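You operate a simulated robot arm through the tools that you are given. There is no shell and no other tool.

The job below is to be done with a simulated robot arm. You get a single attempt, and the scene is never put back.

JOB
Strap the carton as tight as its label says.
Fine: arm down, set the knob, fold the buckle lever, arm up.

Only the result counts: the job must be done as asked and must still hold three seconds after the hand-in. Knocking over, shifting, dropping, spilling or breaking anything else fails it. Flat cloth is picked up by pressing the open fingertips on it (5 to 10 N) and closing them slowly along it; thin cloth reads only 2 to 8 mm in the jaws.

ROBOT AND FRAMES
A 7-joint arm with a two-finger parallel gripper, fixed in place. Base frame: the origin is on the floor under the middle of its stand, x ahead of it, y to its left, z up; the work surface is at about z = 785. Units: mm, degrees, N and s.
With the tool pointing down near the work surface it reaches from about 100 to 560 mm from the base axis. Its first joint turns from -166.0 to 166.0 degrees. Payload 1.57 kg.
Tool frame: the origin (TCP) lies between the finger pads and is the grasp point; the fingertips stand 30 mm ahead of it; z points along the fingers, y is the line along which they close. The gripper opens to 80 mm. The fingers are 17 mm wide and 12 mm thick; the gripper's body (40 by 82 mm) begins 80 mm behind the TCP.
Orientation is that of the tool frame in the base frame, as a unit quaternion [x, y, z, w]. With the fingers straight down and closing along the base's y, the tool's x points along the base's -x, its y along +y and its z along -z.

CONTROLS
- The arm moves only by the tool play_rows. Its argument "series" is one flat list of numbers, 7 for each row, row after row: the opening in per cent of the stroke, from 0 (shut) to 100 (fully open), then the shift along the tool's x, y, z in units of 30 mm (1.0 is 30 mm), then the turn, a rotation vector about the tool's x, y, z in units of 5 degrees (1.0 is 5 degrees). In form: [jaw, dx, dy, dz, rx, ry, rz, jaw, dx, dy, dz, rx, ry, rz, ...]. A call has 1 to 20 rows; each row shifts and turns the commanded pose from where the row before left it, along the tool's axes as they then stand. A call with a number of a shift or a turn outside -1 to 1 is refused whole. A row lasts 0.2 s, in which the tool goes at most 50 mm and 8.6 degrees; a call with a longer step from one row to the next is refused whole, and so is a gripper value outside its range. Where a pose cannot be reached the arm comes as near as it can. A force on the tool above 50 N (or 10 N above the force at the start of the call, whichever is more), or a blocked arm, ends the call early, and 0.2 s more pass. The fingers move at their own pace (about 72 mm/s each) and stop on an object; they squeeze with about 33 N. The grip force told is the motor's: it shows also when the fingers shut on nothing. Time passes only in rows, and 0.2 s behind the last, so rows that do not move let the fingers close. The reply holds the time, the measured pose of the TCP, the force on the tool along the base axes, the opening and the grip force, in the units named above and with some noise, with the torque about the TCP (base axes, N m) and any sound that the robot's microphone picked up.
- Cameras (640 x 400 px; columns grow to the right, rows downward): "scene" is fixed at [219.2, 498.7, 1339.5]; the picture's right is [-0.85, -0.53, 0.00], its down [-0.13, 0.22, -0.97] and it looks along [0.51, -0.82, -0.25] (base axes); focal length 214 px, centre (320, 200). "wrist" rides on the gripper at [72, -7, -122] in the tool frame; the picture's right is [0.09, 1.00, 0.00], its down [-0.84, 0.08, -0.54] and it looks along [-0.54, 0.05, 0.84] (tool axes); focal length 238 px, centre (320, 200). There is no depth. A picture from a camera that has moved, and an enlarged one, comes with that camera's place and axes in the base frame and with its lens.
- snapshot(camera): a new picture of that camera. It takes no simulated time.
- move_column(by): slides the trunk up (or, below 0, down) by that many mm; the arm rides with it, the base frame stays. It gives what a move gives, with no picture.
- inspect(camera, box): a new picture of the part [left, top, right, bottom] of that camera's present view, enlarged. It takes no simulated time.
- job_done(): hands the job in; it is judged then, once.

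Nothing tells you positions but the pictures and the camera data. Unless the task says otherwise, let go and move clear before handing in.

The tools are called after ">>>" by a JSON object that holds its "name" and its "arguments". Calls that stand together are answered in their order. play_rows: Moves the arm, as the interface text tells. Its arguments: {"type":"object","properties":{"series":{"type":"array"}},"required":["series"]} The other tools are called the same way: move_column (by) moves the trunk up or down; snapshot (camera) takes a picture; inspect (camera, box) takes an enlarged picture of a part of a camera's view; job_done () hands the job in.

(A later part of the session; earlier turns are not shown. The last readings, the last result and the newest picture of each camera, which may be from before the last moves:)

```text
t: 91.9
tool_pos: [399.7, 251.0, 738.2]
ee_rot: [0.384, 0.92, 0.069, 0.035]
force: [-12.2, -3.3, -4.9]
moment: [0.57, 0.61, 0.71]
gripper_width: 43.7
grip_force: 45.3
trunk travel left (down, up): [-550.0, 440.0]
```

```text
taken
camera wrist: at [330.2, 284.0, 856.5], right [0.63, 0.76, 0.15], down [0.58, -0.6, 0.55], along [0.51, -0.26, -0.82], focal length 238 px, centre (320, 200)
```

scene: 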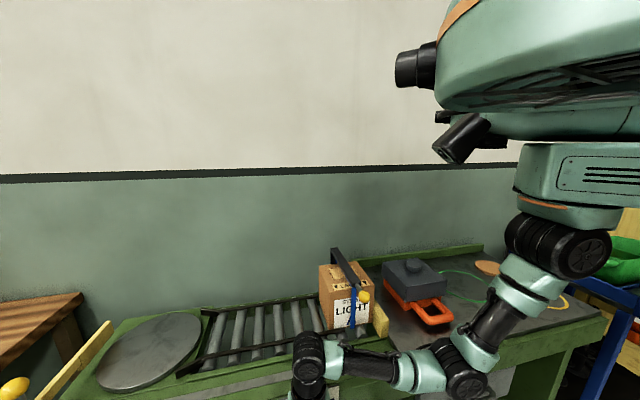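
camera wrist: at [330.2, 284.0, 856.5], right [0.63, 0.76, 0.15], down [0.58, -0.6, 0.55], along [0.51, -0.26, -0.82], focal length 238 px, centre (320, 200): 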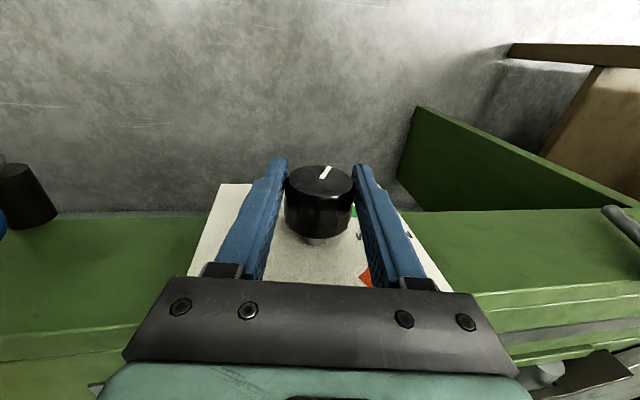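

>>> {"name": "play_rows", "arguments": {"series": [0, 0.02, -0.02, 0, -0.73, 0, 0, 0, 0, 0, 0, -0.73, 0, 0, 0, 0, 0, 0, -0.73, 0, 0, 0, 0, 0, 0, -0.73, 0, 0, 0, 0, 0, 0, -0.73, 0, 0]}}

>>> {"name": "snapshot", "arguments": {"camera": "wrist"}}

>>> {"name": "inspect", "arguments": {"camera": "wrist", "box": [270, 140, 370, 220]}}

```text
t: 93.1
tool_pos: [399.3, 250.5, 738.2]
ee_rot: [0.374, 0.897, 0.214, 0.094]
force: [-10.1, -4.8, -0.2]
moment: [-0.14, -0.06, -0.34]
gripper_width: 43.4
grip_force: 44.9
trunk travel left (down, up): [-550.0, 440.0]
```

```text
taken
camera wrist: at [303.9, 258.0, 842.4], right [0.56, 0.69, 0.45], down [0.46, -0.72, 0.53], along [0.69, -0.09, -0.72], focal length 238 px, centre (320, 200)
```

wrist: 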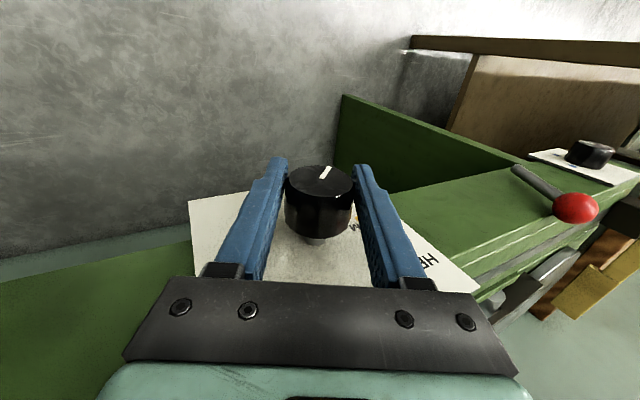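

```text
5.00 times, centred on (320, 180) of wrist
camera zoom: at [303.9, 258.0, 842.4], right [0.56, 0.69, 0.45], down [0.46, -0.72, 0.53], along [0.69, -0.09, -0.72], focal length 1192 px, centre (320, 300)
```

zoom: 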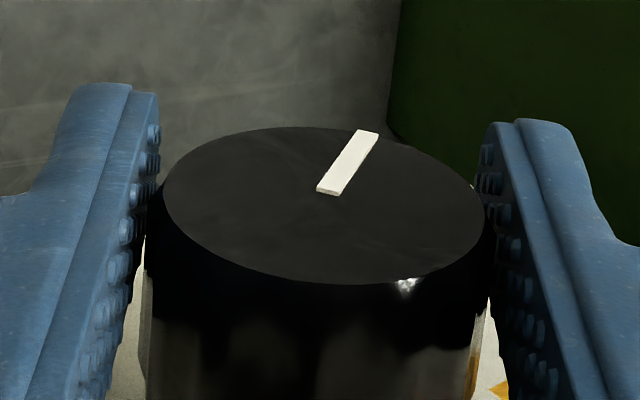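

The pointer reads about -46° (LIGHT is at -45°). I release the knob and back straight out from the panel to check it.

>>> {"name": "play_rows", "arguments": {"series": [30, 0, 0, 0, 0, 0, 0, 60, 0, 0, 0, 0, 0, 0, 90, 0, 0, 0, 0, 0, 0, 100, 0, 0, 0, 0, 0, 0, 100, 0.5, 0, 0, 0, 0, 0, 100, 0.7, 0, 0, 0, 0, 0, 100, 0.8, 0, 0, 0, 0, 0]}}

>>> {"name": "snapshot", "arguments": {"camera": "wrist"}}

>>> {"name": "inspect", "arguments": {"camera": "wrist", "box": [220, 120, 440, 270]}}

```text
t: 94.7
tool_pos: [358.4, 294.8, 736.2]
ee_rot: [0.374, 0.898, 0.215, 0.094]
force: [0.8, -0.4, -0.2]
moment: [0.0, 0.0, 0.0]
gripper_width: 79.8
grip_force: 0.1
trunk travel left (down, up): [-550.0, 440.0]
```

```text
taken
camera wrist: at [261.9, 301.9, 840.9], right [0.56, 0.69, 0.45], down [0.46, -0.72, 0.52], along [0.69, -0.09, -0.72], focal length 238 px, centre (320, 200)
```

wrist: 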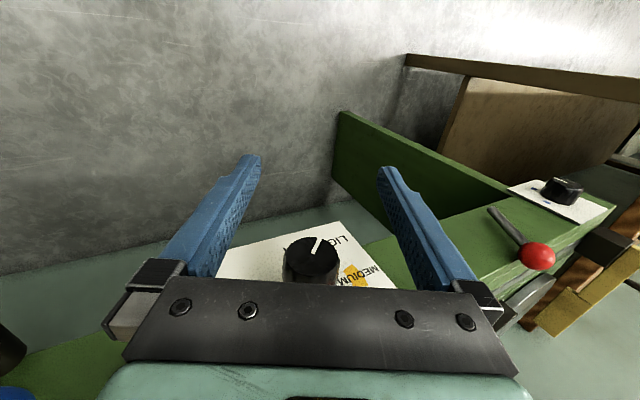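

```text
2.67 times, centred on (330, 195) of wrist
camera zoom: at [261.9, 301.9, 840.9], right [0.56, 0.69, 0.45], down [0.46, -0.72, 0.52], along [0.69, -0.09, -0.72], focal length 636 px, centre (293, 213)
```

zoom: 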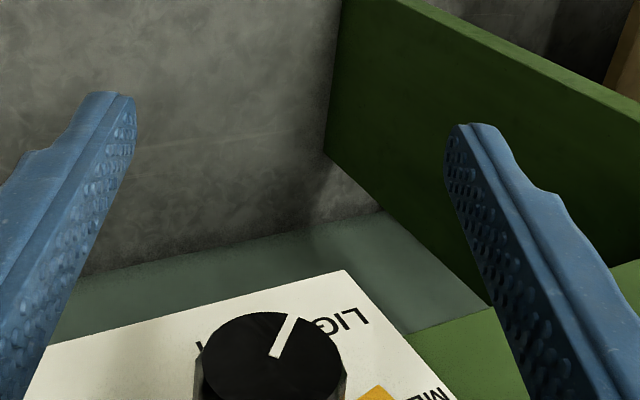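

>>> {"name": "play_rows", "arguments": {"series": [100, 0.4, 0, 0, 0.9, 0, 0, 100, 0.4, 0, 0, 0.9, 0, 0, 100, 0, 0, 0, 0.9, 0, 0, 100, 0, 0, 0, 0.9, 0, 0, 100, 0, 0, 0, 0.9, 0, 0, 100, 0, 0, 0, 0.9, 0, 0]}}

>>> {"name": "snapshot", "arguments": {"camera": "wrist"}}

>>> {"name": "inspect", "arguments": {"camera": "wrist", "box": [240, 60, 400, 200]}}

>>> {"name": "snapshot", "arguments": {"camera": "scene"}}

```text
t: 96.1
tool_pos: [339.5, 310.5, 736.8]
ee_rot: [0.385, 0.923, -0.001, 0.004]
force: [0.6, -0.5, -0.2]
moment: [-0.02, 0.03, -0.03]
gripper_width: 79.7
grip_force: 0.1
trunk travel left (down, up): [-550.0, 440.0]
```

```text
taken
camera wrist: at [283.7, 357.5, 858.1], right [0.64, 0.77, 0.0], down [0.64, -0.54, 0.55], along [0.42, -0.35, -0.84], focal length 238 px, centre (320, 200)
```

wrist: 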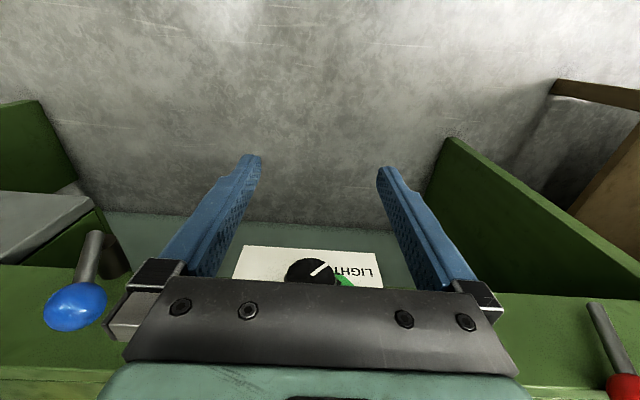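

```text
2.86 times, centred on (320, 130) of wrist
camera zoom: at [283.7, 357.5, 858.1], right [0.64, 0.77, 0.0], down [0.64, -0.54, 0.55], along [0.42, -0.35, -0.84], focal length 681 px, centre (320, 400)
```

zoom: 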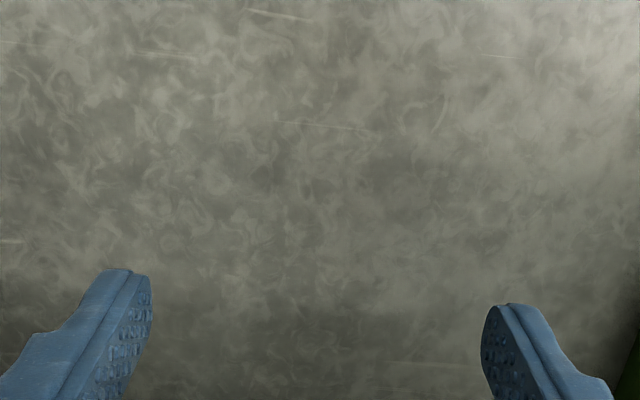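

```text
taken
```

scene: 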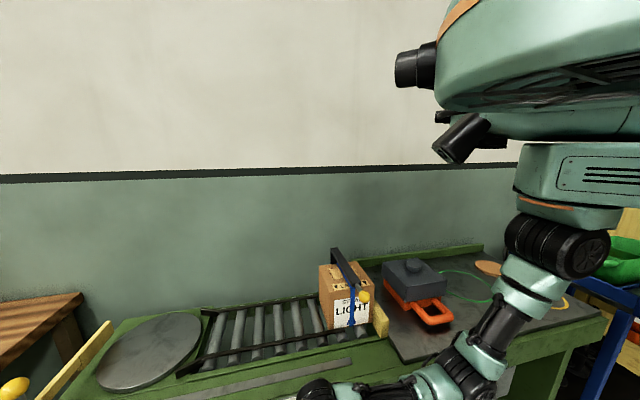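

>>> {"name": "move_column", "arguments": {"by": 170}}

>>> {"name": "snapshot", "arguments": {"camera": "wrist"}}

>>> {"name": "inspect", "arguments": {"camera": "wrist", "box": [240, 100, 400, 220]}}

```text
t: 98.0
tool_pos: [340.1, 311.2, 906.7]
ee_rot: [0.385, 0.923, -0.001, 0.004]
force: [-0.3, 0.0, -0.4]
moment: [-0.03, 0.0, 0.03]
gripper_width: 80.0
grip_force: 0.0
trunk travel left (down, up): [-720.0, 270.0]
```

```text
taken
camera wrist: at [283.6, 357.5, 1028.0], right [0.64, 0.77, 0.0], down [0.64, -0.54, 0.55], along [0.42, -0.35, -0.84], focal length 238 px, centre (320, 200)
```

wrist: 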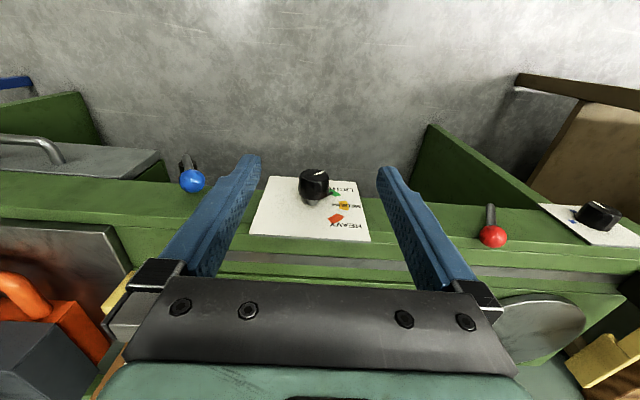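

```text
3.33 times, centred on (320, 160) of wrist
camera zoom: at [283.6, 357.5, 1028.0], right [0.64, 0.77, 0.0], down [0.64, -0.54, 0.55], along [0.42, -0.35, -0.84], focal length 794 px, centre (320, 333)
```

zoom: 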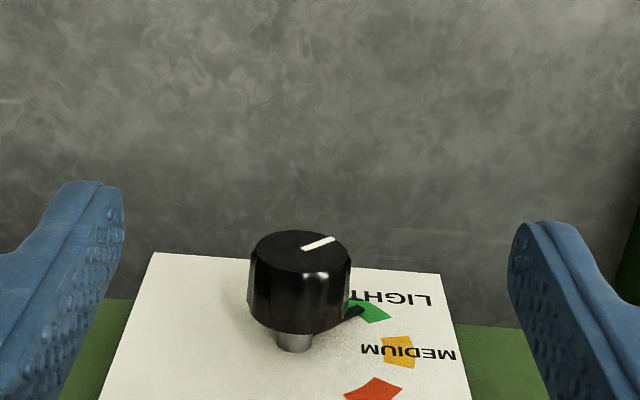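

The dial pointer now lies on the green LIGHT mark. Next is the buckle lever with the blue ball. I turn the tool so the jaws close across the bench's normal, tilted 30° away from it, so the ball can be gripped and swung.

>>> {"name": "play_rows", "arguments": {"series": [100, 0, 0, 0, 0.261, -0.261, -0.975, 100, 0, 0, 0, 0.261, -0.261, -0.975, 100, 0, 0, 0, 0.261, -0.261, -0.975, 100, 0, 0, 0, 0.261, -0.261, -0.975, 100, 0, 0, 0, 0.261, -0.261, -0.975, 100, 0, 0, 0, 0.261, -0.261, -0.975, 100, 0, 0, 0, 0.261, -0.261, -0.975, 100, 0, 0, 0, 0.261, -0.261, -0.975, 100, 0, 0, 0, 0.261, -0.261, -0.975, 100, 0, 0, 0, 0.261, -0.261, -0.975, 100, 0, 0, 0, 0.261, -0.261, -0.975, 100, 0, 0, 0, 0.261, -0.261, -0.975, 100, 0, 0, 0, 0.261, -0.261, -0.975, 100, 0, 0, 0, 0.261, -0.261, -0.975, 100, 0, 0, 0, 0.261, -0.261, -0.975, 100, 0, 0, 0, 0.261, -0.261, -0.975, 100, 0, 0, 0, 0.261, -0.261, -0.975, 100, 0, 0, 0, 0.261, -0.261, -0.975]}}

>>> {"name": "snapshot", "arguments": {"camera": "wrist"}}

>>> {"name": "snapshot", "arguments": {"camera": "scene"}}

```text
t: 101.8
tool_pos: [340.4, 311.6, 905.9]
ee_rot: [-0.368, 0.892, -0.242, 0.102]
force: [-1.0, 0.7, 0.1]
moment: [-0.03, 0.0, 0.0]
gripper_width: 79.9
grip_force: 0.0
trunk travel left (down, up): [-720.0, 270.0]
```

```text
taken
camera wrist: at [249.5, 299.1, 1015.1], right [-0.67, 0.54, -0.51], down [0.35, 0.83, 0.43], along [0.65, 0.11, -0.75], focal length 238 px, centre (320, 200)
```

wrist: 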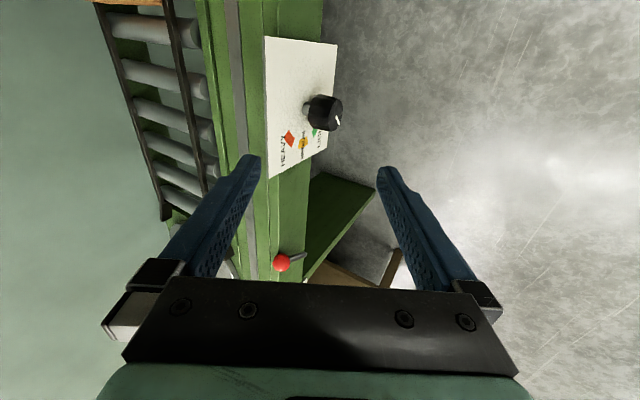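

```text
taken
```

scene: 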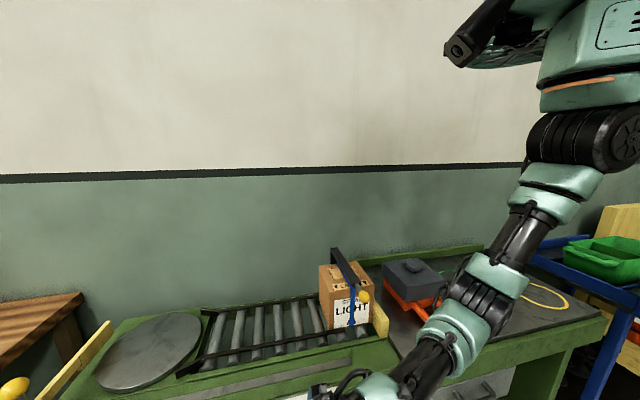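

The tool is now oriented for the lever. I slide along the bench toward the blue lever and look at it.

>>> {"name": "play_rows", "arguments": {"series": [100, 0.9, 0, 0.05, 0, 0, 0, 100, 0.9, 0, 0.05, 0, 0, 0, 100, 0.9, 0, 0.05, 0, 0, 0, 100, 0.9, 0, 0.05, 0, 0, 0, 100, 0.9, 0, 0.05, 0, 0, 0]}}

>>> {"name": "snapshot", "arguments": {"camera": "wrist"}}

>>> {"name": "snapshot", "arguments": {"camera": "scene"}}

```text
t: 103.0
tool_pos: [246.4, 214.8, 899.6]
ee_rot: [-0.368, 0.892, -0.244, 0.101]
force: [-0.1, 0.9, -0.6]
moment: [-0.03, 0.02, -0.01]
gripper_width: 80.1
grip_force: 0.0
trunk travel left (down, up): [-720.0, 270.0]
```

```text
taken
camera wrist: at [156.3, 201.6, 1007.5], right [-0.67, 0.54, -0.51], down [0.35, 0.83, 0.43], along [0.66, 0.11, -0.75], focal length 238 px, centre (320, 200)
```

wrist: 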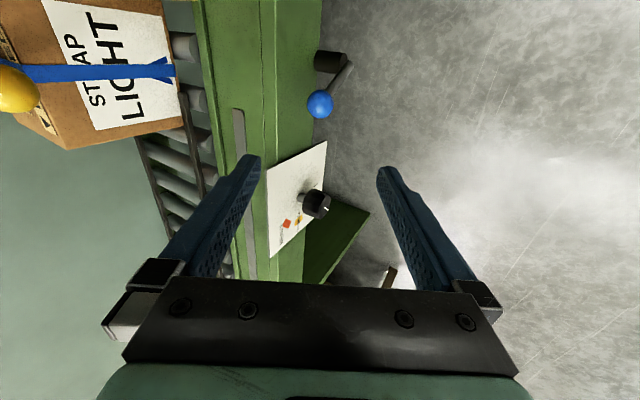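

```text
taken
```

scene: 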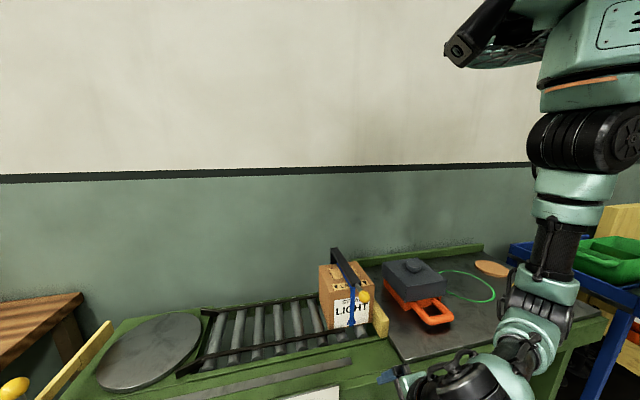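

>>> {"name": "inspect", "arguments": {"camera": "wrist", "box": [280, 30, 380, 130]}}

>>> {"name": "inspect", "arguments": {"camera": "wrist", "box": [260, 140, 350, 240]}}

>>> {"name": "inspect", "arguments": {"camera": "wrist", "box": [0, 0, 200, 150]}}

```text
4.00 times, centred on (330, 80) of wrist
camera zoom: at [156.3, 201.6, 1007.5], right [-0.67, 0.54, -0.51], down [0.35, 0.83, 0.43], along [0.66, 0.11, -0.75], focal length 953 px, centre (280, 680)
```

zoom: 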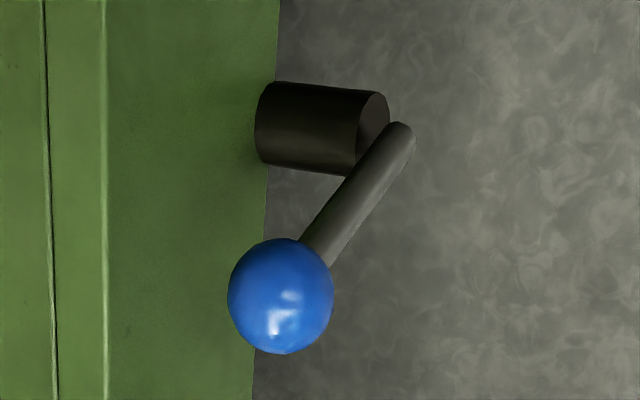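

```text
4.00 times, centred on (305, 190) of wrist
camera zoom: at [156.3, 201.6, 1007.5], right [-0.67, 0.54, -0.51], down [0.35, 0.83, 0.43], along [0.66, 0.11, -0.75], focal length 953 px, centre (380, 240)
```

zoom: 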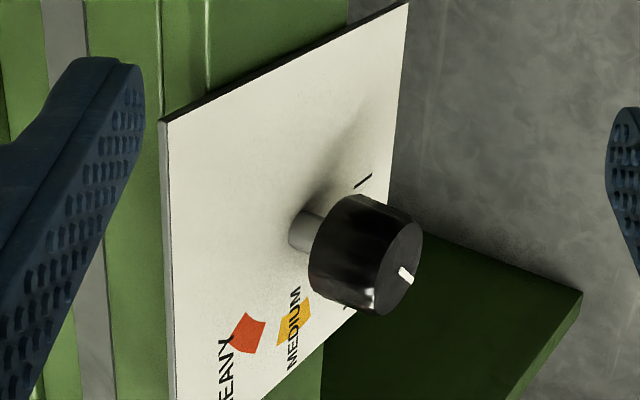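

```text
2.67 times, centred on (100, 75) of wrist
camera zoom: at [156.3, 201.6, 1007.5], right [-0.67, 0.54, -0.51], down [0.35, 0.83, 0.43], along [0.66, 0.11, -0.75], focal length 636 px, centre (907, 533)
```

zoom: 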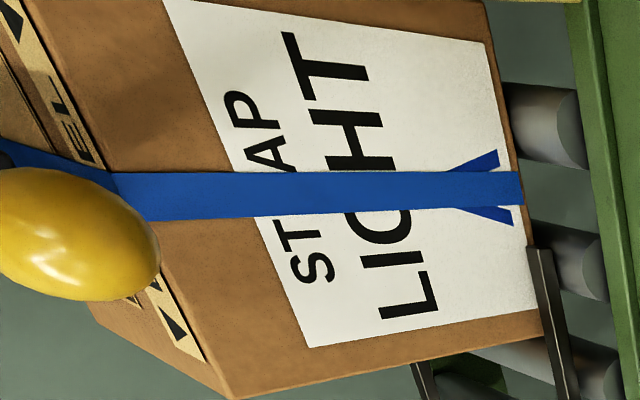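

The lever pivots at the black boss (u≈270, z≈709) and its ball is at u≈307.5, n≈104, z≈768. I approach it along the tool axis with the jaws half open to stay clear of the bench edge.

>>> {"name": "play_rows", "arguments": {"series": [57, 0.206, -0.054, 0.7, 0, 0, 0, 57, 0.206, -0.054, 0.7, 0, 0, 0, 57, 0.206, -0.054, 0.7, 0, 0, 0]}}

>>> {"name": "snapshot", "arguments": {"camera": "wrist"}}

```text
t: 103.8
tool_pos: [260.8, 174.6, 847.2]
ee_rot: [-0.368, 0.892, -0.243, 0.102]
force: [0.0, -1.2, -0.4]
moment: [0.01, 0.02, 0.0]
gripper_width: 45.6
grip_force: 0.0
trunk travel left (down, up): [-720.0, 270.0]
```

```text
taken
camera wrist: at [169.4, 163.0, 956.2], right [-0.67, 0.54, -0.51], down [0.35, 0.83, 0.43], along [0.65, 0.11, -0.75], focal length 238 px, centre (320, 200)
```

wrist: 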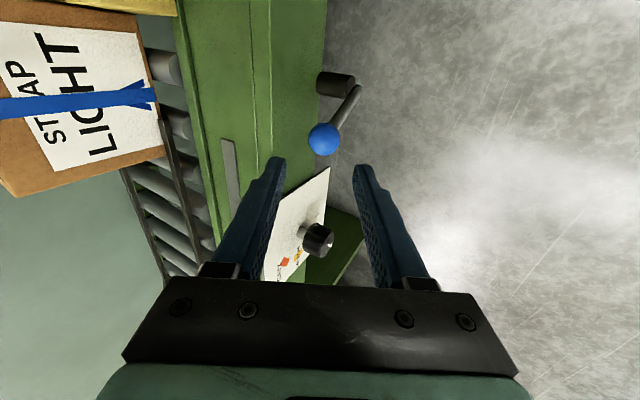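

>>> {"name": "play_rows", "arguments": {"series": [57, 0.012, 0.02, 0.65, 0, 0, 0, 57, 0.012, 0.02, 0.65, 0, 0, 0, 57, 0.012, 0.02, 0.65, 0, 0, 0]}}

>>> {"name": "snapshot", "arguments": {"camera": "wrist"}}

```text
t: 104.7
tool_pos: [277.6, 155.6, 796.1]
ee_rot: [-0.367, 0.892, -0.243, 0.102]
force: [-0.2, 0.1, -0.1]
moment: [0.02, 0.01, 0.0]
gripper_width: 45.5
grip_force: 0.1
trunk travel left (down, up): [-720.0, 270.0]
```

```text
taken
camera wrist: at [187.6, 143.9, 904.8], right [-0.67, 0.54, -0.51], down [0.35, 0.83, 0.43], along [0.65, 0.11, -0.75], focal length 238 px, centre (320, 200)
```

wrist: 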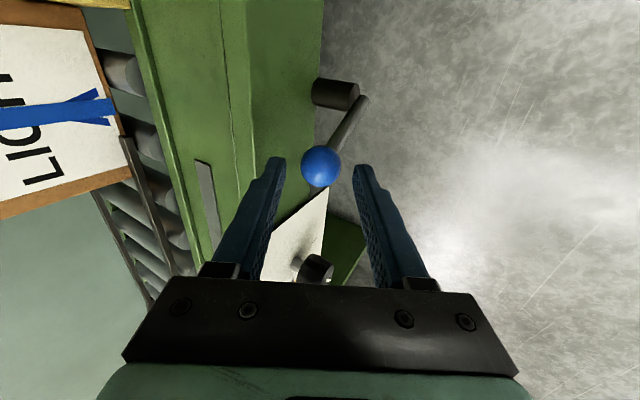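

>>> {"name": "play_rows", "arguments": {"series": [57, 0, 0.01, 0.4, 0, 0, 0, 57, 0, 0.01, 0.35, 0, 0, 0]}}

>>> {"name": "snapshot", "arguments": {"camera": "wrist"}}

```text
t: 105.2
tool_pos: [285.8, 148.0, 776.6]
ee_rot: [-0.367, 0.892, -0.243, 0.101]
force: [0.7, -0.2, 0.4]
moment: [-0.02, 0.04, 0.04]
gripper_width: 45.6
grip_force: 0.1
trunk travel left (down, up): [-720.0, 270.0]
```

```text
taken
camera wrist: at [195.0, 135.2, 885.9], right [-0.67, 0.54, -0.51], down [0.35, 0.83, 0.43], along [0.65, 0.11, -0.75], focal length 238 px, centre (320, 200)
```

wrist: 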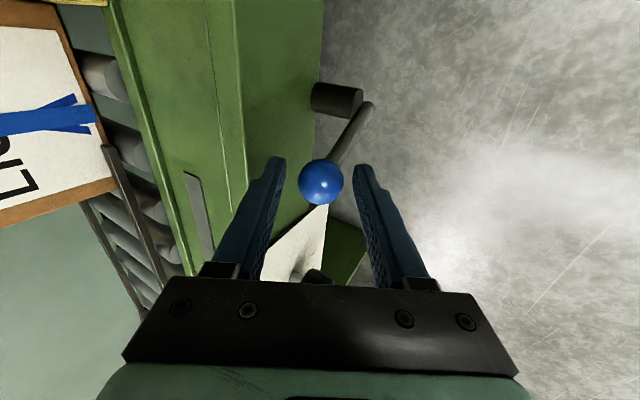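

The ball lies between the fingertips; I close on it.

>>> {"name": "play_rows", "arguments": {"series": [35, 0, 0, 0, 0, 0, 0, 20, 0, 0, 0, 0, 0, 0, 10, 0, 0, 0, 0, 0, 0, 0, 0, 0, 0, 0, 0, 0]}}

>>> {"name": "snapshot", "arguments": {"camera": "wrist"}}

```text
t: 106.2
tool_pos: [284.8, 146.5, 776.0]
ee_rot: [-0.368, 0.892, -0.242, 0.102]
force: [-4.2, 5.5, -5.5]
moment: [0.96, 0.53, -0.59]
gripper_width: 29.5
grip_force: 38.7
trunk travel left (down, up): [-720.0, 270.0]
```

```text
taken
camera wrist: at [194.7, 135.8, 885.7], right [-0.67, 0.54, -0.5], down [0.35, 0.83, 0.43], along [0.65, 0.11, -0.75], focal length 238 px, centre (320, 200)
```

wrist: 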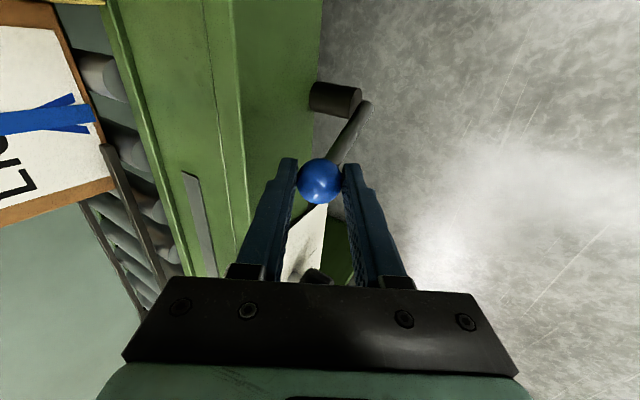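

Gripped. I test which way the lever folds with a small 5 mm nudge toward the dial side, reading the force.

>>> {"name": "play_rows", "arguments": {"series": [0, -0.07, 0.022, 0.038, 0, 0, 0, 0, -0.07, 0.022, 0.038, 0, 0, 0]}}

```text
t: 106.8
tool_pos: [286.9, 149.3, 775.7]
ee_rot: [-0.368, 0.892, -0.244, 0.102]
force: [-15.4, 3.9, 16.9]
moment: [0.18, 0.12, -0.19]
gripper_width: 29.1
grip_force: 38.9
trunk travel left (down, up): [-720.0, 270.0]
```

>>> {"name": "play_rows", "arguments": {"series": [0, -0.07, 0.022, 0.038, 0, 0, 0, 0, -0.07, 0.022, 0.038, 0, 0, 0]}}

```text
t: 107.5
tool_pos: [290.4, 149.0, 773.7]
ee_rot: [-0.366, 0.892, -0.246, 0.1]
force: [-14.4, -11.1, 19.8]
moment: [-0.22, 0.01, 0.0]
gripper_width: 28.8
grip_force: 38.2
trunk travel left (down, up): [-720.0, 270.0]
```

>>> {"name": "inspect", "arguments": {"camera": "wrist", "box": [250, 60, 410, 220]}}

```text
2.50 times, centred on (330, 140) of wrist
camera zoom: at [199.3, 138.6, 881.7], right [-0.67, 0.54, -0.51], down [0.36, 0.83, 0.42], along [0.66, 0.1, -0.75], focal length 596 px, centre (295, 350)
```

zoom: 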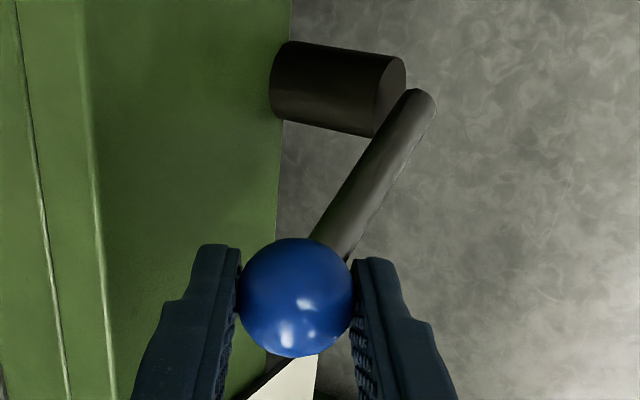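

The lever resists with rising force in this direction (26 N after 6 mm). I go back and test the other direction.

>>> {"name": "play_rows", "arguments": {"series": [0, 0.07, -0.022, -0.038, 0, 0, 0, 0, 0.07, -0.022, -0.038, 0, 0, 0, 0, 0.07, -0.022, -0.038, 0, 0, 0, 0, 0.07, -0.022, -0.038, 0, 0, 0]}}

>>> {"name": "play_rows", "arguments": {"series": [0, 0.07, -0.022, -0.038, 0, 0, 0, 0, 0.07, -0.022, -0.038, 0, 0, 0]}}

>>> {"name": "play_rows", "arguments": {"series": [0, 0.07, -0.022, -0.038, 0, 0, 0, 0, 0.07, -0.022, -0.038, 0, 0, 0]}}

```text
t: 108.5
tool_pos: [286.6, 145.7, 777.7]
ee_rot: [-0.369, 0.892, -0.242, 0.101]
force: [6.9, -1.4, -16.3]
moment: [0.68, -0.57, 0.45]
gripper_width: 29.1
grip_force: 39.2
trunk travel left (down, up): [-720.0, 270.0]
```

```text
t: 109.0
tool_pos: [284.6, 146.5, 780.0]
ee_rot: [-0.368, 0.892, -0.241, 0.103]
force: [6.4, 9.5, -16.4]
moment: [1.12, -0.76, 0.31]
gripper_width: 29.1
grip_force: 39.1
trunk travel left (down, up): [-720.0, 270.0]
```

```text
t: 109.7
tool_pos: [282.1, 143.8, 781.8]
ee_rot: [-0.37, 0.891, -0.24, 0.104]
force: [3.4, 16.3, -10.8]
moment: [1.41, -0.66, 0.26]
gripper_width: 28.9
grip_force: 38.6
trunk travel left (down, up): [-720.0, 270.0]
```

>>> {"name": "play_rows", "arguments": {"series": [0, 0.08, -0.02, -0.035, 0, 0, 0, 0, 0.08, -0.02, -0.035, 0, 0, 0, 0, 0.08, -0.018, -0.03, 0, 0, 0]}}

>>> {"name": "inspect", "arguments": {"camera": "wrist", "box": [250, 60, 410, 220]}}

```text
t: 110.5
tool_pos: [274.5, 139.2, 786.1]
ee_rot: [-0.37, 0.891, -0.241, 0.103]
force: [-2.4, 22.9, 2.1]
moment: [1.34, -0.33, 0.29]
gripper_width: 29.0
grip_force: 39.0
trunk travel left (down, up): [-720.0, 270.0]
```

```text
2.50 times, centred on (330, 140) of wrist
camera zoom: at [183.9, 125.3, 894.4], right [-0.67, 0.54, -0.5], down [0.35, 0.83, 0.43], along [0.66, 0.12, -0.75], focal length 596 px, centre (295, 350)
```

zoom: 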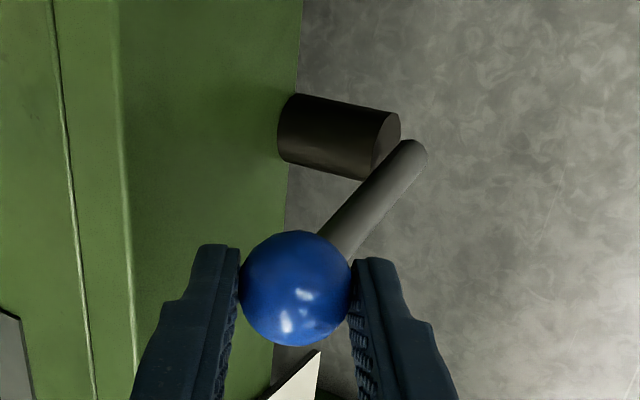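

The lever swings freely in the direction away from the dial (over the top), with only friction; the other way was against its stop. I continue folding it that way along its arc.

>>> {"name": "play_rows", "arguments": {"series": [0, 0.137, 0.01, -0.05, 0, 0, 0, 0, 0.138, 0.01, -0.047, 0, 0, 0, 0, 0.141, -0.01, -0.018, 0, 0, 0, 0, 0.141, -0.01, -0.018, 0, 0, 0, 0, 0.142, 0, 0, 0, 0, 0, 0, 0.142, 0, 0, 0, 0, 0]}}

```text
t: 111.8
tool_pos: [255.9, 118.3, 789.2]
ee_rot: [-0.368, 0.892, -0.242, 0.103]
force: [1.5, 17.0, 3.6]
moment: [1.07, -0.55, 0.57]
gripper_width: 29.0
grip_force: 38.8
trunk travel left (down, up): [-720.0, 270.0]
```

>>> {"name": "play_rows", "arguments": {"series": [0, 0.141, 0.02, 0.0, 0, 0, 0, 0, 0.141, 0.02, 0.003, 0, 0, 0, 0, 0.139, 0.016, 0.027, 0, 0, 0, 0, 0.139, 0.016, 0.027, 0, 0, 0, 0, 0.134, 0.024, 0.042, 0, 0, 0, 0, 0.134, 0.024, 0.042, 0, 0, 0, 0, 0.127, 0.032, 0.056, 0, 0, 0, 0, 0.127, 0.032, 0.056, 0, 0, 0]}}

>>> {"name": "snapshot", "arguments": {"camera": "wrist"}}

>>> {"name": "snapshot", "arguments": {"camera": "scene"}}

```text
t: 113.7
tool_pos: [230.7, 95.8, 779.0]
ee_rot: [-0.368, 0.892, -0.243, 0.099]
force: [0.5, 0.6, -0.1]
moment: [-0.01, -0.01, 0.04]
gripper_width: 0.0
grip_force: 21.2
trunk travel left (down, up): [-720.0, 270.0]
```

```text
taken
camera wrist: at [140.1, 83.6, 887.7], right [-0.67, 0.54, -0.5], down [0.35, 0.83, 0.43], along [0.65, 0.11, -0.75], focal length 238 px, centre (320, 200)
```

wrist: 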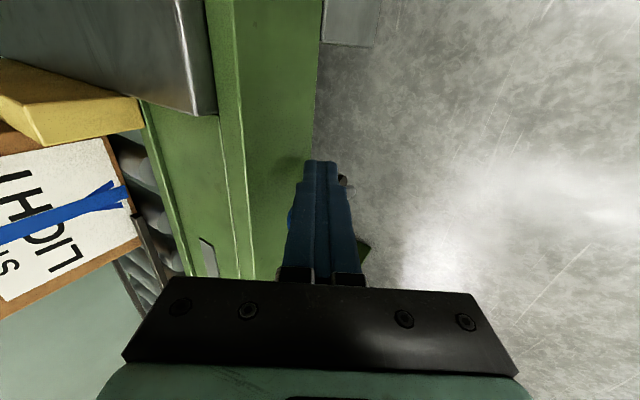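

```text
taken
```

scene: 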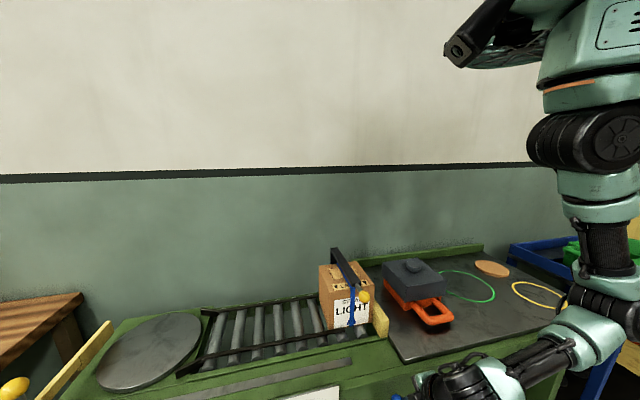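

The ball slipped out of the jaws. I back off to see where the lever is.

>>> {"name": "play_rows", "arguments": {"series": [0, 0, 0, -0.9, 0, 0, 0, 0, 0, 0, -0.9, 0, 0, 0, 0, 0, 0, -0.9, 0, 0, 0, 40, 0, 0, -0.5, 0, 0, 0]}}

>>> {"name": "snapshot", "arguments": {"camera": "wrist"}}

>>> {"name": "inspect", "arguments": {"camera": "wrist", "box": [240, 70, 420, 250]}}

```text
t: 114.7
tool_pos: [196.9, 129.8, 863.3]
ee_rot: [-0.367, 0.892, -0.242, 0.102]
force: [0.6, -0.3, 0.9]
moment: [0.0, 0.0, -0.01]
gripper_width: 32.1
grip_force: 0.2
trunk travel left (down, up): [-720.0, 270.0]
```

```text
taken
camera wrist: at [105.8, 118.5, 970.9], right [-0.67, 0.54, -0.51], down [0.35, 0.83, 0.43], along [0.65, 0.11, -0.75], focal length 238 px, centre (320, 200)
```

wrist: 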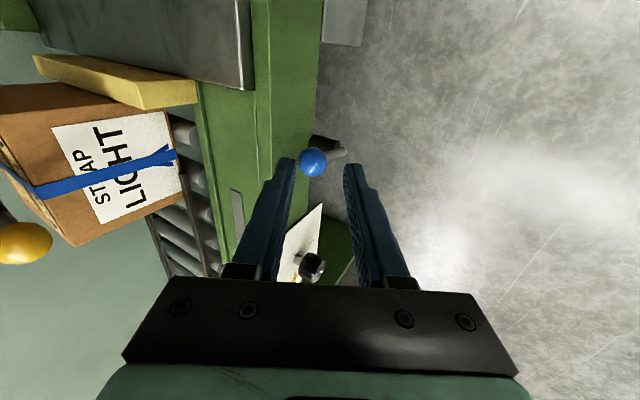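

```text
2.22 times, centred on (330, 160) of wrist
camera zoom: at [105.8, 118.5, 970.9], right [-0.67, 0.54, -0.51], down [0.35, 0.83, 0.43], along [0.65, 0.11, -0.75], focal length 530 px, centre (298, 289)
```

zoom: 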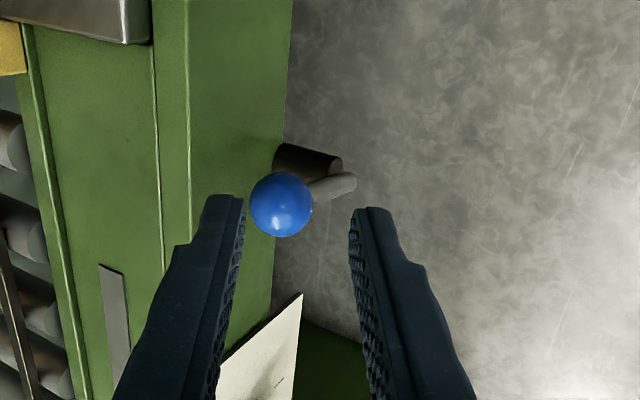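

The lever stayed at about 100° (just past vertical) when the ball slipped. I'll push it the rest of the way with closed fingers from the dial side.

>>> {"name": "play_rows", "arguments": {"series": [0, -0.92, 0, 0, 0, 0, 0, 0, -0.92, 0, 0, 0, 0, 0, 0, 0, -0.04, 0.727, 0, 0, 0, 0, 0, -0.04, 0.727, 0, 0, 0, 0, 0, -0.04, 0.727, 0, 0, 0, 0, 0, -0.04, 0.7, 0, 0, 0]}}

>>> {"name": "snapshot", "arguments": {"camera": "wrist"}}

```text
t: 116.0
tool_pos: [271.7, 136.9, 789.9]
ee_rot: [-0.368, 0.892, -0.242, 0.101]
force: [0.1, 0.2, -0.6]
moment: [0.04, -0.01, -0.01]
gripper_width: 0.0
grip_force: 21.1
trunk travel left (down, up): [-720.0, 270.0]
```

```text
taken
camera wrist: at [179.8, 125.3, 898.9], right [-0.67, 0.54, -0.51], down [0.35, 0.83, 0.43], along [0.65, 0.11, -0.75], focal length 238 px, centre (320, 200)
```

wrist: 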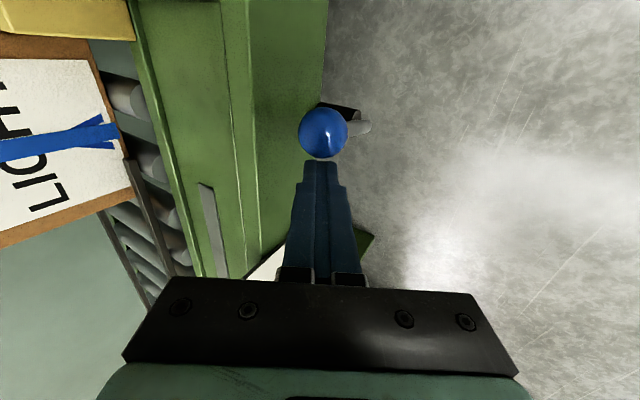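

The closed fingers are right behind the ball. I push gently toward the carton's stop side.

>>> {"name": "play_rows", "arguments": {"series": [0, 0.2, 0, 0, 0, 0, 0, 0, 0.15, 0, 0, 0, 0, 0, 0, 0.15, 0.005, 0.01, 0, 0, 0, 0, 0.15, 0.01, 0.015, 0, 0, 0]}}

```text
t: 117.0
tool_pos: [256.7, 123.5, 789.9]
ee_rot: [-0.368, 0.892, -0.243, 0.1]
force: [0.0, 0.1, 0.4]
moment: [-0.03, 0.03, 0.04]
gripper_width: 0.0
grip_force: 21.0
trunk travel left (down, up): [-720.0, 270.0]
```

>>> {"name": "snapshot", "arguments": {"camera": "wrist"}}

```text
taken
camera wrist: at [166.1, 111.2, 898.0], right [-0.67, 0.54, -0.51], down [0.35, 0.83, 0.43], along [0.65, 0.11, -0.75], focal length 238 px, centre (320, 200)
```

wrist: 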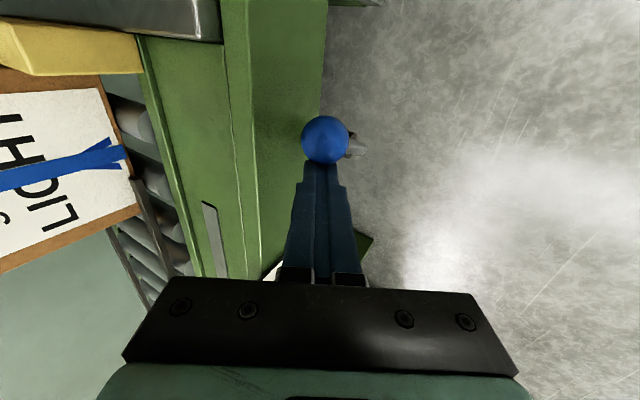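

The lever moves easily (now about 113°). I keep following its arc with the push.

>>> {"name": "play_rows", "arguments": {"series": [0, 0.126, 0.03, 0.055, 0, 0, 0, 0, 0.126, 0.03, 0.055, 0, 0, 0, 0, 0.119, 0.039, 0.068, 0, 0, 0, 0, 0.119, 0.039, 0.068, 0, 0, 0, 0, 0.109, 0.046, 0.08, 0, 0, 0, 0, 0.109, 0.046, 0.08, 0, 0, 0]}}

>>> {"name": "snapshot", "arguments": {"camera": "wrist"}}

```text
t: 118.5
tool_pos: [248.0, 112.1, 779.5]
ee_rot: [-0.369, 0.891, -0.24, 0.11]
force: [17.3, 22.7, 15.1]
moment: [0.13, -0.31, 0.2]
gripper_width: 0.0
grip_force: 21.1
trunk travel left (down, up): [-720.0, 270.0]
```

```text
taken
camera wrist: at [155.2, 99.2, 885.6], right [-0.67, 0.54, -0.51], down [0.34, 0.83, 0.44], along [0.66, 0.12, -0.74], focal length 238 px, centre (320, 200)
```

wrist: 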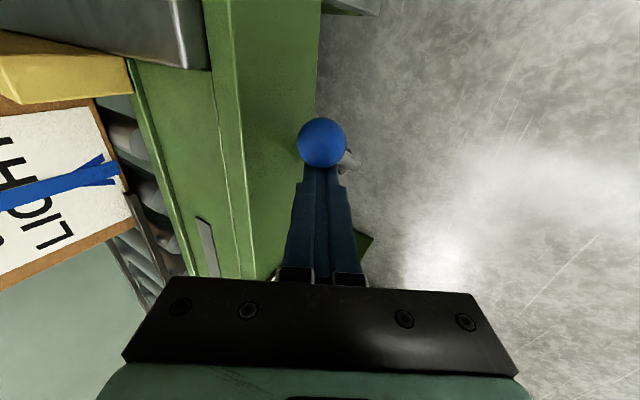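

The lever now resists at about 123° with ~32 N tangentially. I push a little further to see whether that is a stop or just stiffness.

>>> {"name": "play_rows", "arguments": {"series": [0, 0.07, 0.022, 0.04, 0, 0, 0, 0, 0.07, 0.022, 0.04, 0, 0, 0]}}

>>> {"name": "snapshot", "arguments": {"camera": "scene"}}

>>> {"name": "inspect", "arguments": {"camera": "scene", "box": [300, 230, 420, 350]}}

>>> {"name": "snapshot", "arguments": {"camera": "wrist"}}

```text
t: 119.0
tool_pos: [247.2, 111.7, 777.3]
ee_rot: [-0.368, 0.891, -0.238, 0.117]
force: [18.9, 30.6, 25.4]
moment: [0.33, -0.36, 0.23]
gripper_width: 0.0
grip_force: 20.5
trunk travel left (down, up): [-720.0, 270.0]
```

```text
taken
```

scene: 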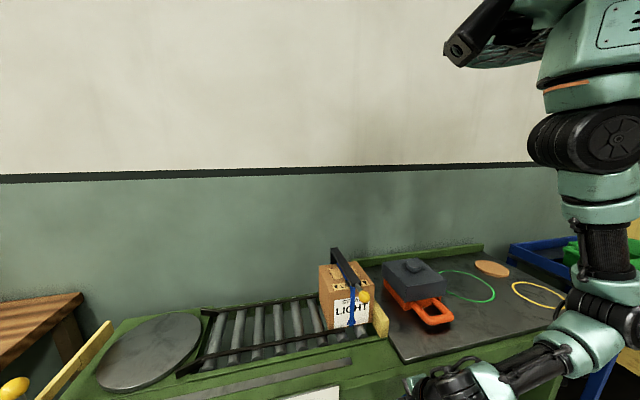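

```text
3.33 times, centred on (360, 290) of scene
camera zoom: at [219.2, 498.7, 1339.5], right [-0.85, -0.53, 0.0], down [-0.13, 0.22, -0.97], along [0.51, -0.82, -0.25], focal length 715 px, centre (187, -100)
```

zoom: 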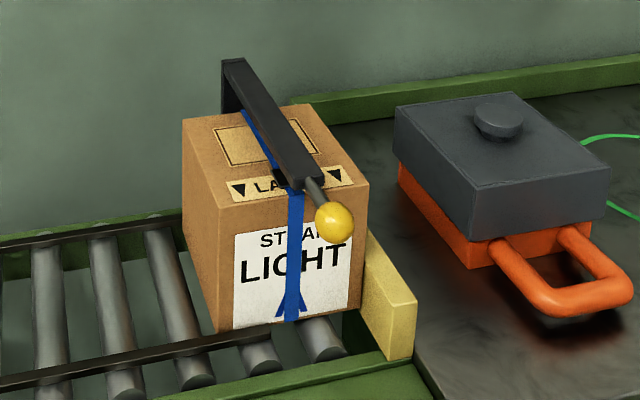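

```text
taken
camera wrist: at [154.2, 97.6, 883.7], right [-0.66, 0.55, -0.51], down [0.33, 0.83, 0.45], along [0.67, 0.13, -0.73], focal length 238 px, centre (320, 200)
```

wrist: 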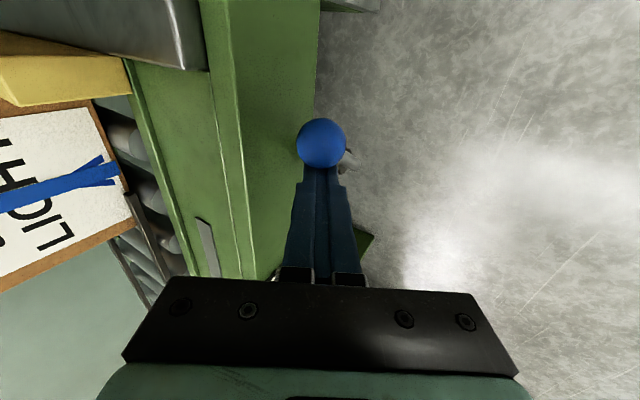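

The scene picture shows the strap has changed: it now lies tight over the carton's top and front with a buckle, so the fold took effect at the lever's end stop. I release the push and back off to compare.

>>> {"name": "play_rows", "arguments": {"series": [0, -0.2, -0.05, -0.1, 0, 0, 0, 0, -0.4, 0, -0.2, 0, 0, 0, 0, -0.5, 0, -0.5, 0, 0, 0, 0, 0, 0, -0.9, 0, 0, 0, 0, 0, 0, -0.9, 0, 0, 0, 0, 0, 0, -0.9, 0, 0, 0]}}

>>> {"name": "snapshot", "arguments": {"camera": "wrist"}}

>>> {"name": "inspect", "arguments": {"camera": "wrist", "box": [0, 0, 240, 180]}}

>>> {"name": "inspect", "arguments": {"camera": "scene", "box": [310, 240, 390, 340]}}

```text
t: 120.5
tool_pos: [226.4, 163.8, 865.1]
ee_rot: [-0.368, 0.892, -0.243, 0.1]
force: [0.2, 0.8, -0.2]
moment: [0.04, 0.04, -0.02]
gripper_width: 0.0
grip_force: 21.2
trunk travel left (down, up): [-720.0, 270.0]
```

```text
taken
camera wrist: at [134.4, 151.8, 972.5], right [-0.67, 0.54, -0.51], down [0.35, 0.83, 0.43], along [0.65, 0.11, -0.75], focal length 238 px, centre (320, 200)
```

wrist: 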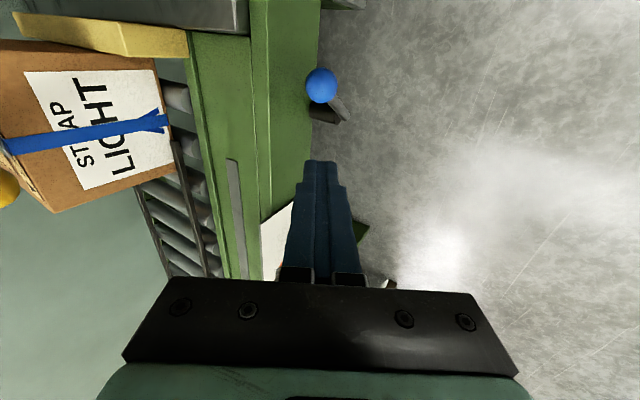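

```text
2.22 times, centred on (120, 90) of wrist
camera zoom: at [134.4, 151.8, 972.5], right [-0.67, 0.54, -0.51], down [0.35, 0.83, 0.43], along [0.65, 0.11, -0.75], focal length 530 px, centre (764, 444)
```

zoom: 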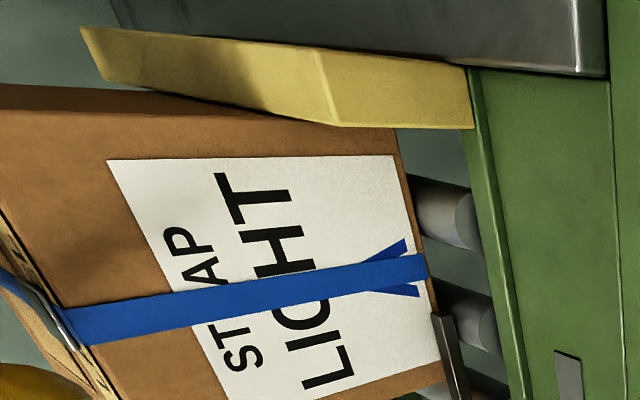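

```text
4.00 times, centred on (350, 290) of scene
camera zoom: at [219.2, 498.7, 1339.5], right [-0.85, -0.53, 0.0], down [-0.13, 0.22, -0.97], along [0.51, -0.82, -0.25], focal length 858 px, centre (200, -160)
```

zoom: 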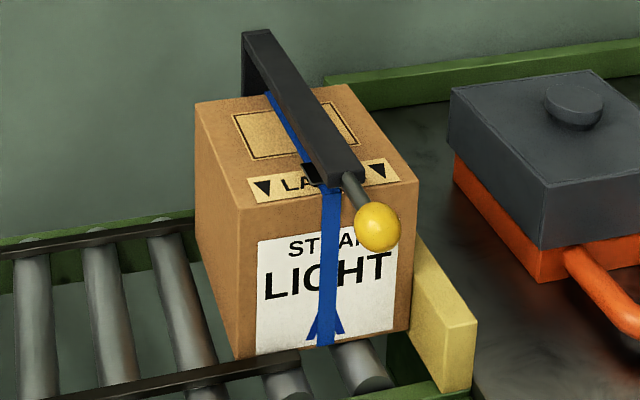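

The carton is now strapped with a buckle on top, and the lever stays folded. Last step is the arm up: I raise the trunk, move out over the bench and turn the tool back to the earlier 45° grasp orientation for the yellow ball.

>>> {"name": "move_column", "arguments": {"by": 250}}

>>> {"name": "play_rows", "arguments": {"series": [50, -0.275, -0.81, 0.468, 0, 0, 0, 100, -0.275, -0.81, 0.468, 0, 0, 0, 100, -0.275, -0.81, 0.468, 0, 0, 0, 100, -0.275, -0.81, 0.468, 0, 0, 0, 100, -0.275, -0.81, 0.468, 0, 0, 0, 100, -0.275, -0.81, 0.468, 0, 0, 0]}}

>>> {"name": "snapshot", "arguments": {"camera": "scene"}}

```text
t: 123.0
tool_pos: [226.1, 163.1, 1113.9]
ee_rot: [-0.367, 0.892, -0.242, 0.101]
force: [-0.5, 0.1, 0.5]
moment: [0.02, -0.01, -0.02]
gripper_width: 0.1
grip_force: 21.9
trunk travel left (down, up): [-970.0, 20.0]
```

```text
t: 124.4
tool_pos: [381.1, 79.0, 1115.3]
ee_rot: [-0.369, 0.892, -0.243, 0.1]
force: [1.0, 0.7, -0.3]
moment: [0.0, -0.01, 0.01]
gripper_width: 80.0
grip_force: 0.0
trunk travel left (down, up): [-970.0, 20.0]
```

```text
taken
```

scene: 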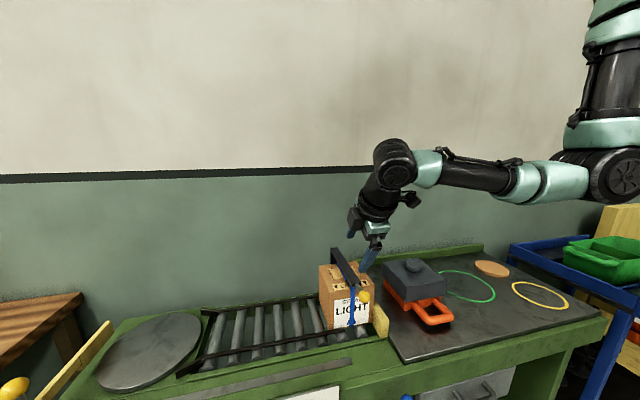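

>>> {"name": "play_rows", "arguments": {"series": [100, 0, 0, 0, 0.131, -0.131, 0.994, 100, 0, 0, 0, 0.131, -0.131, 0.994, 100, 0, 0, 0, 0.131, -0.131, 0.994, 100, 0, 0, 0, 0.131, -0.131, 0.994, 100, 0, 0, 0, 0.131, -0.131, 0.994, 100, 0, 0, 0, 0.131, -0.131, 0.994, 100, 0, 0, 0, 0.131, -0.131, 0.994, 100, 0, 0, 0, 0.131, -0.131, 0.994, 100, 0, 0, 0, 0.131, -0.131, 0.994, 100, 0, 0, 0, 0.131, -0.131, 0.994, 100, 0, 0, 0, 0.131, -0.131, 0.994, 100, 0, 0, 0, 0.131, -0.131, 0.994, 100, 0, 0, 0, 0.131, -0.131, 0.994, 100, 0, 0, 0, 0.131, -0.131, 0.994, 100, 0, 0, 0, 0.131, -0.131, 0.994, 100, 0, 0, 0, 0.131, -0.131, 0.994, 100, 0, 0, 0, 0.131, -0.131, 0.994, 100, 0, 0, 0, 0.131, -0.131, 0.994]}}

>>> {"name": "snapshot", "arguments": {"camera": "wrist"}}

>>> {"name": "snapshot", "arguments": {"camera": "scene"}}

```text
t: 128.2
tool_pos: [379.3, 77.9, 1116.0]
ee_rot: [0.354, 0.85, -0.148, 0.36]
force: [1.5, -0.5, -0.4]
moment: [-0.02, 0.03, 0.04]
gripper_width: 80.2
grip_force: 0.0
trunk travel left (down, up): [-970.0, 20.0]
```

```text
taken
camera wrist: at [277.8, 171.1, 1149.9], right [0.66, 0.75, -0.06], down [0.19, -0.09, 0.98], along [0.72, -0.66, -0.2], focal length 238 px, centre (320, 200)
```

wrist: 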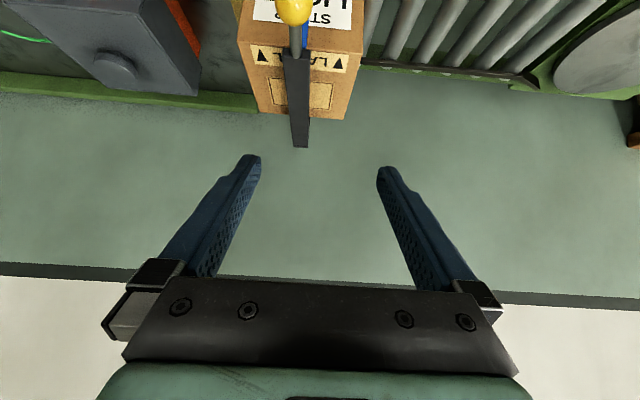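

```text
taken
```

scene: 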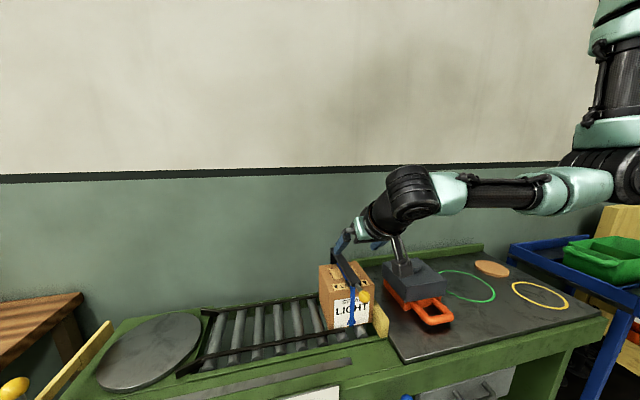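

The tool is back in the 45° grasp orientation. I line up with the yellow ball (u≈294, n≈222, z≈970) and lower the trunk so the open jaws straddle it.

>>> {"name": "play_rows", "arguments": {"series": [100, -0.1, -0.48, 0.105, 0, 0, 0, 100, -0.1, -0.48, 0.105, 0, 0, 0]}}

>>> {"name": "move_column", "arguments": {"by": -90}}

>>> {"name": "snapshot", "arguments": {"camera": "wrist"}}

```text
t: 128.8
tool_pos: [364.6, 54.7, 1116.1]
ee_rot: [0.355, 0.85, -0.149, 0.359]
force: [-0.2, -0.6, 0.1]
moment: [-0.02, 0.0, 0.03]
gripper_width: 80.0
grip_force: 0.0
trunk travel left (down, up): [-970.0, 20.0]
```

```text
t: 130.1
tool_pos: [364.5, 54.2, 1024.6]
ee_rot: [0.354, 0.851, -0.148, 0.36]
force: [0.5, 0.4, 0.2]
moment: [0.01, 0.0, -0.01]
gripper_width: 80.3
grip_force: 0.1
trunk travel left (down, up): [-880.0, 110.0]
```

```text
taken
camera wrist: at [263.0, 145.7, 1059.4], right [0.66, 0.75, -0.06], down [0.19, -0.09, 0.98], along [0.72, -0.66, -0.2], focal length 238 px, centre (320, 200)
```

wrist: 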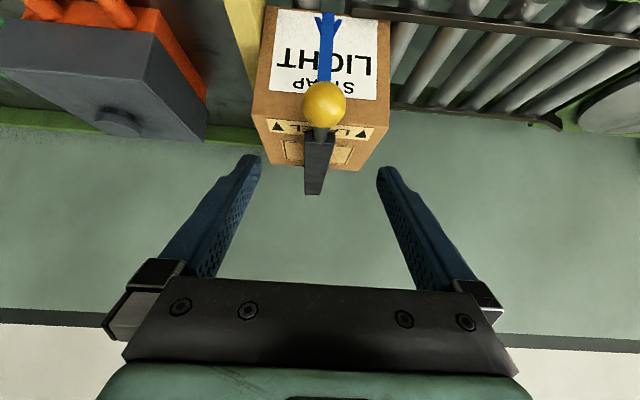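

>>> {"name": "move_column", "arguments": {"by": -56}}

>>> {"name": "snapshot", "arguments": {"camera": "wrist"}}

```text
t: 131.1
tool_pos: [364.4, 53.5, 969.4]
ee_rot: [0.355, 0.851, -0.148, 0.359]
force: [-0.7, -0.1, 0.1]
moment: [0.0, 0.01, 0.02]
gripper_width: 79.9
grip_force: 0.1
trunk travel left (down, up): [-824.0, 166.0]
```

```text
taken
camera wrist: at [262.9, 145.7, 1003.4], right [0.66, 0.75, -0.06], down [0.19, -0.09, 0.98], along [0.72, -0.66, -0.2], focal length 238 px, centre (320, 200)
```

wrist: 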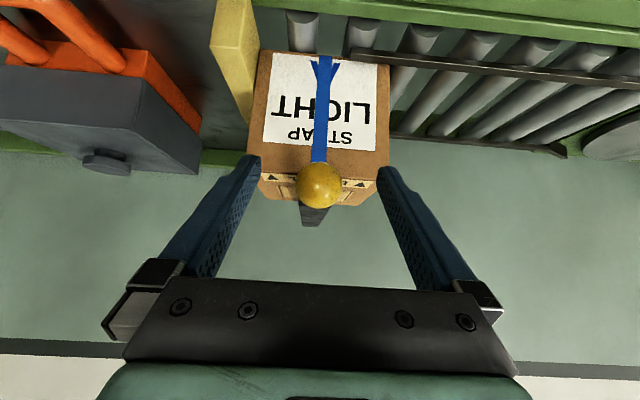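

>>> {"name": "play_rows", "arguments": {"series": [50, 0, 0, 0.05, 0, 0, 0, 30, 0, 0, 0.05, 0, 0, 0, 10, 0, 0, 0, 0, 0, 0, 0, 0, 0, 0, 0, 0, 0, 0, 0, 0, 0, 0, 0, 0]}}

```text
t: 132.2
tool_pos: [366.1, 52.0, 967.2]
ee_rot: [0.354, 0.851, -0.149, 0.358]
force: [-3.5, -1.3, 0.0]
moment: [0.07, 0.08, -0.04]
gripper_width: 28.8
grip_force: 38.5
trunk travel left (down, up): [-824.0, 166.0]
```

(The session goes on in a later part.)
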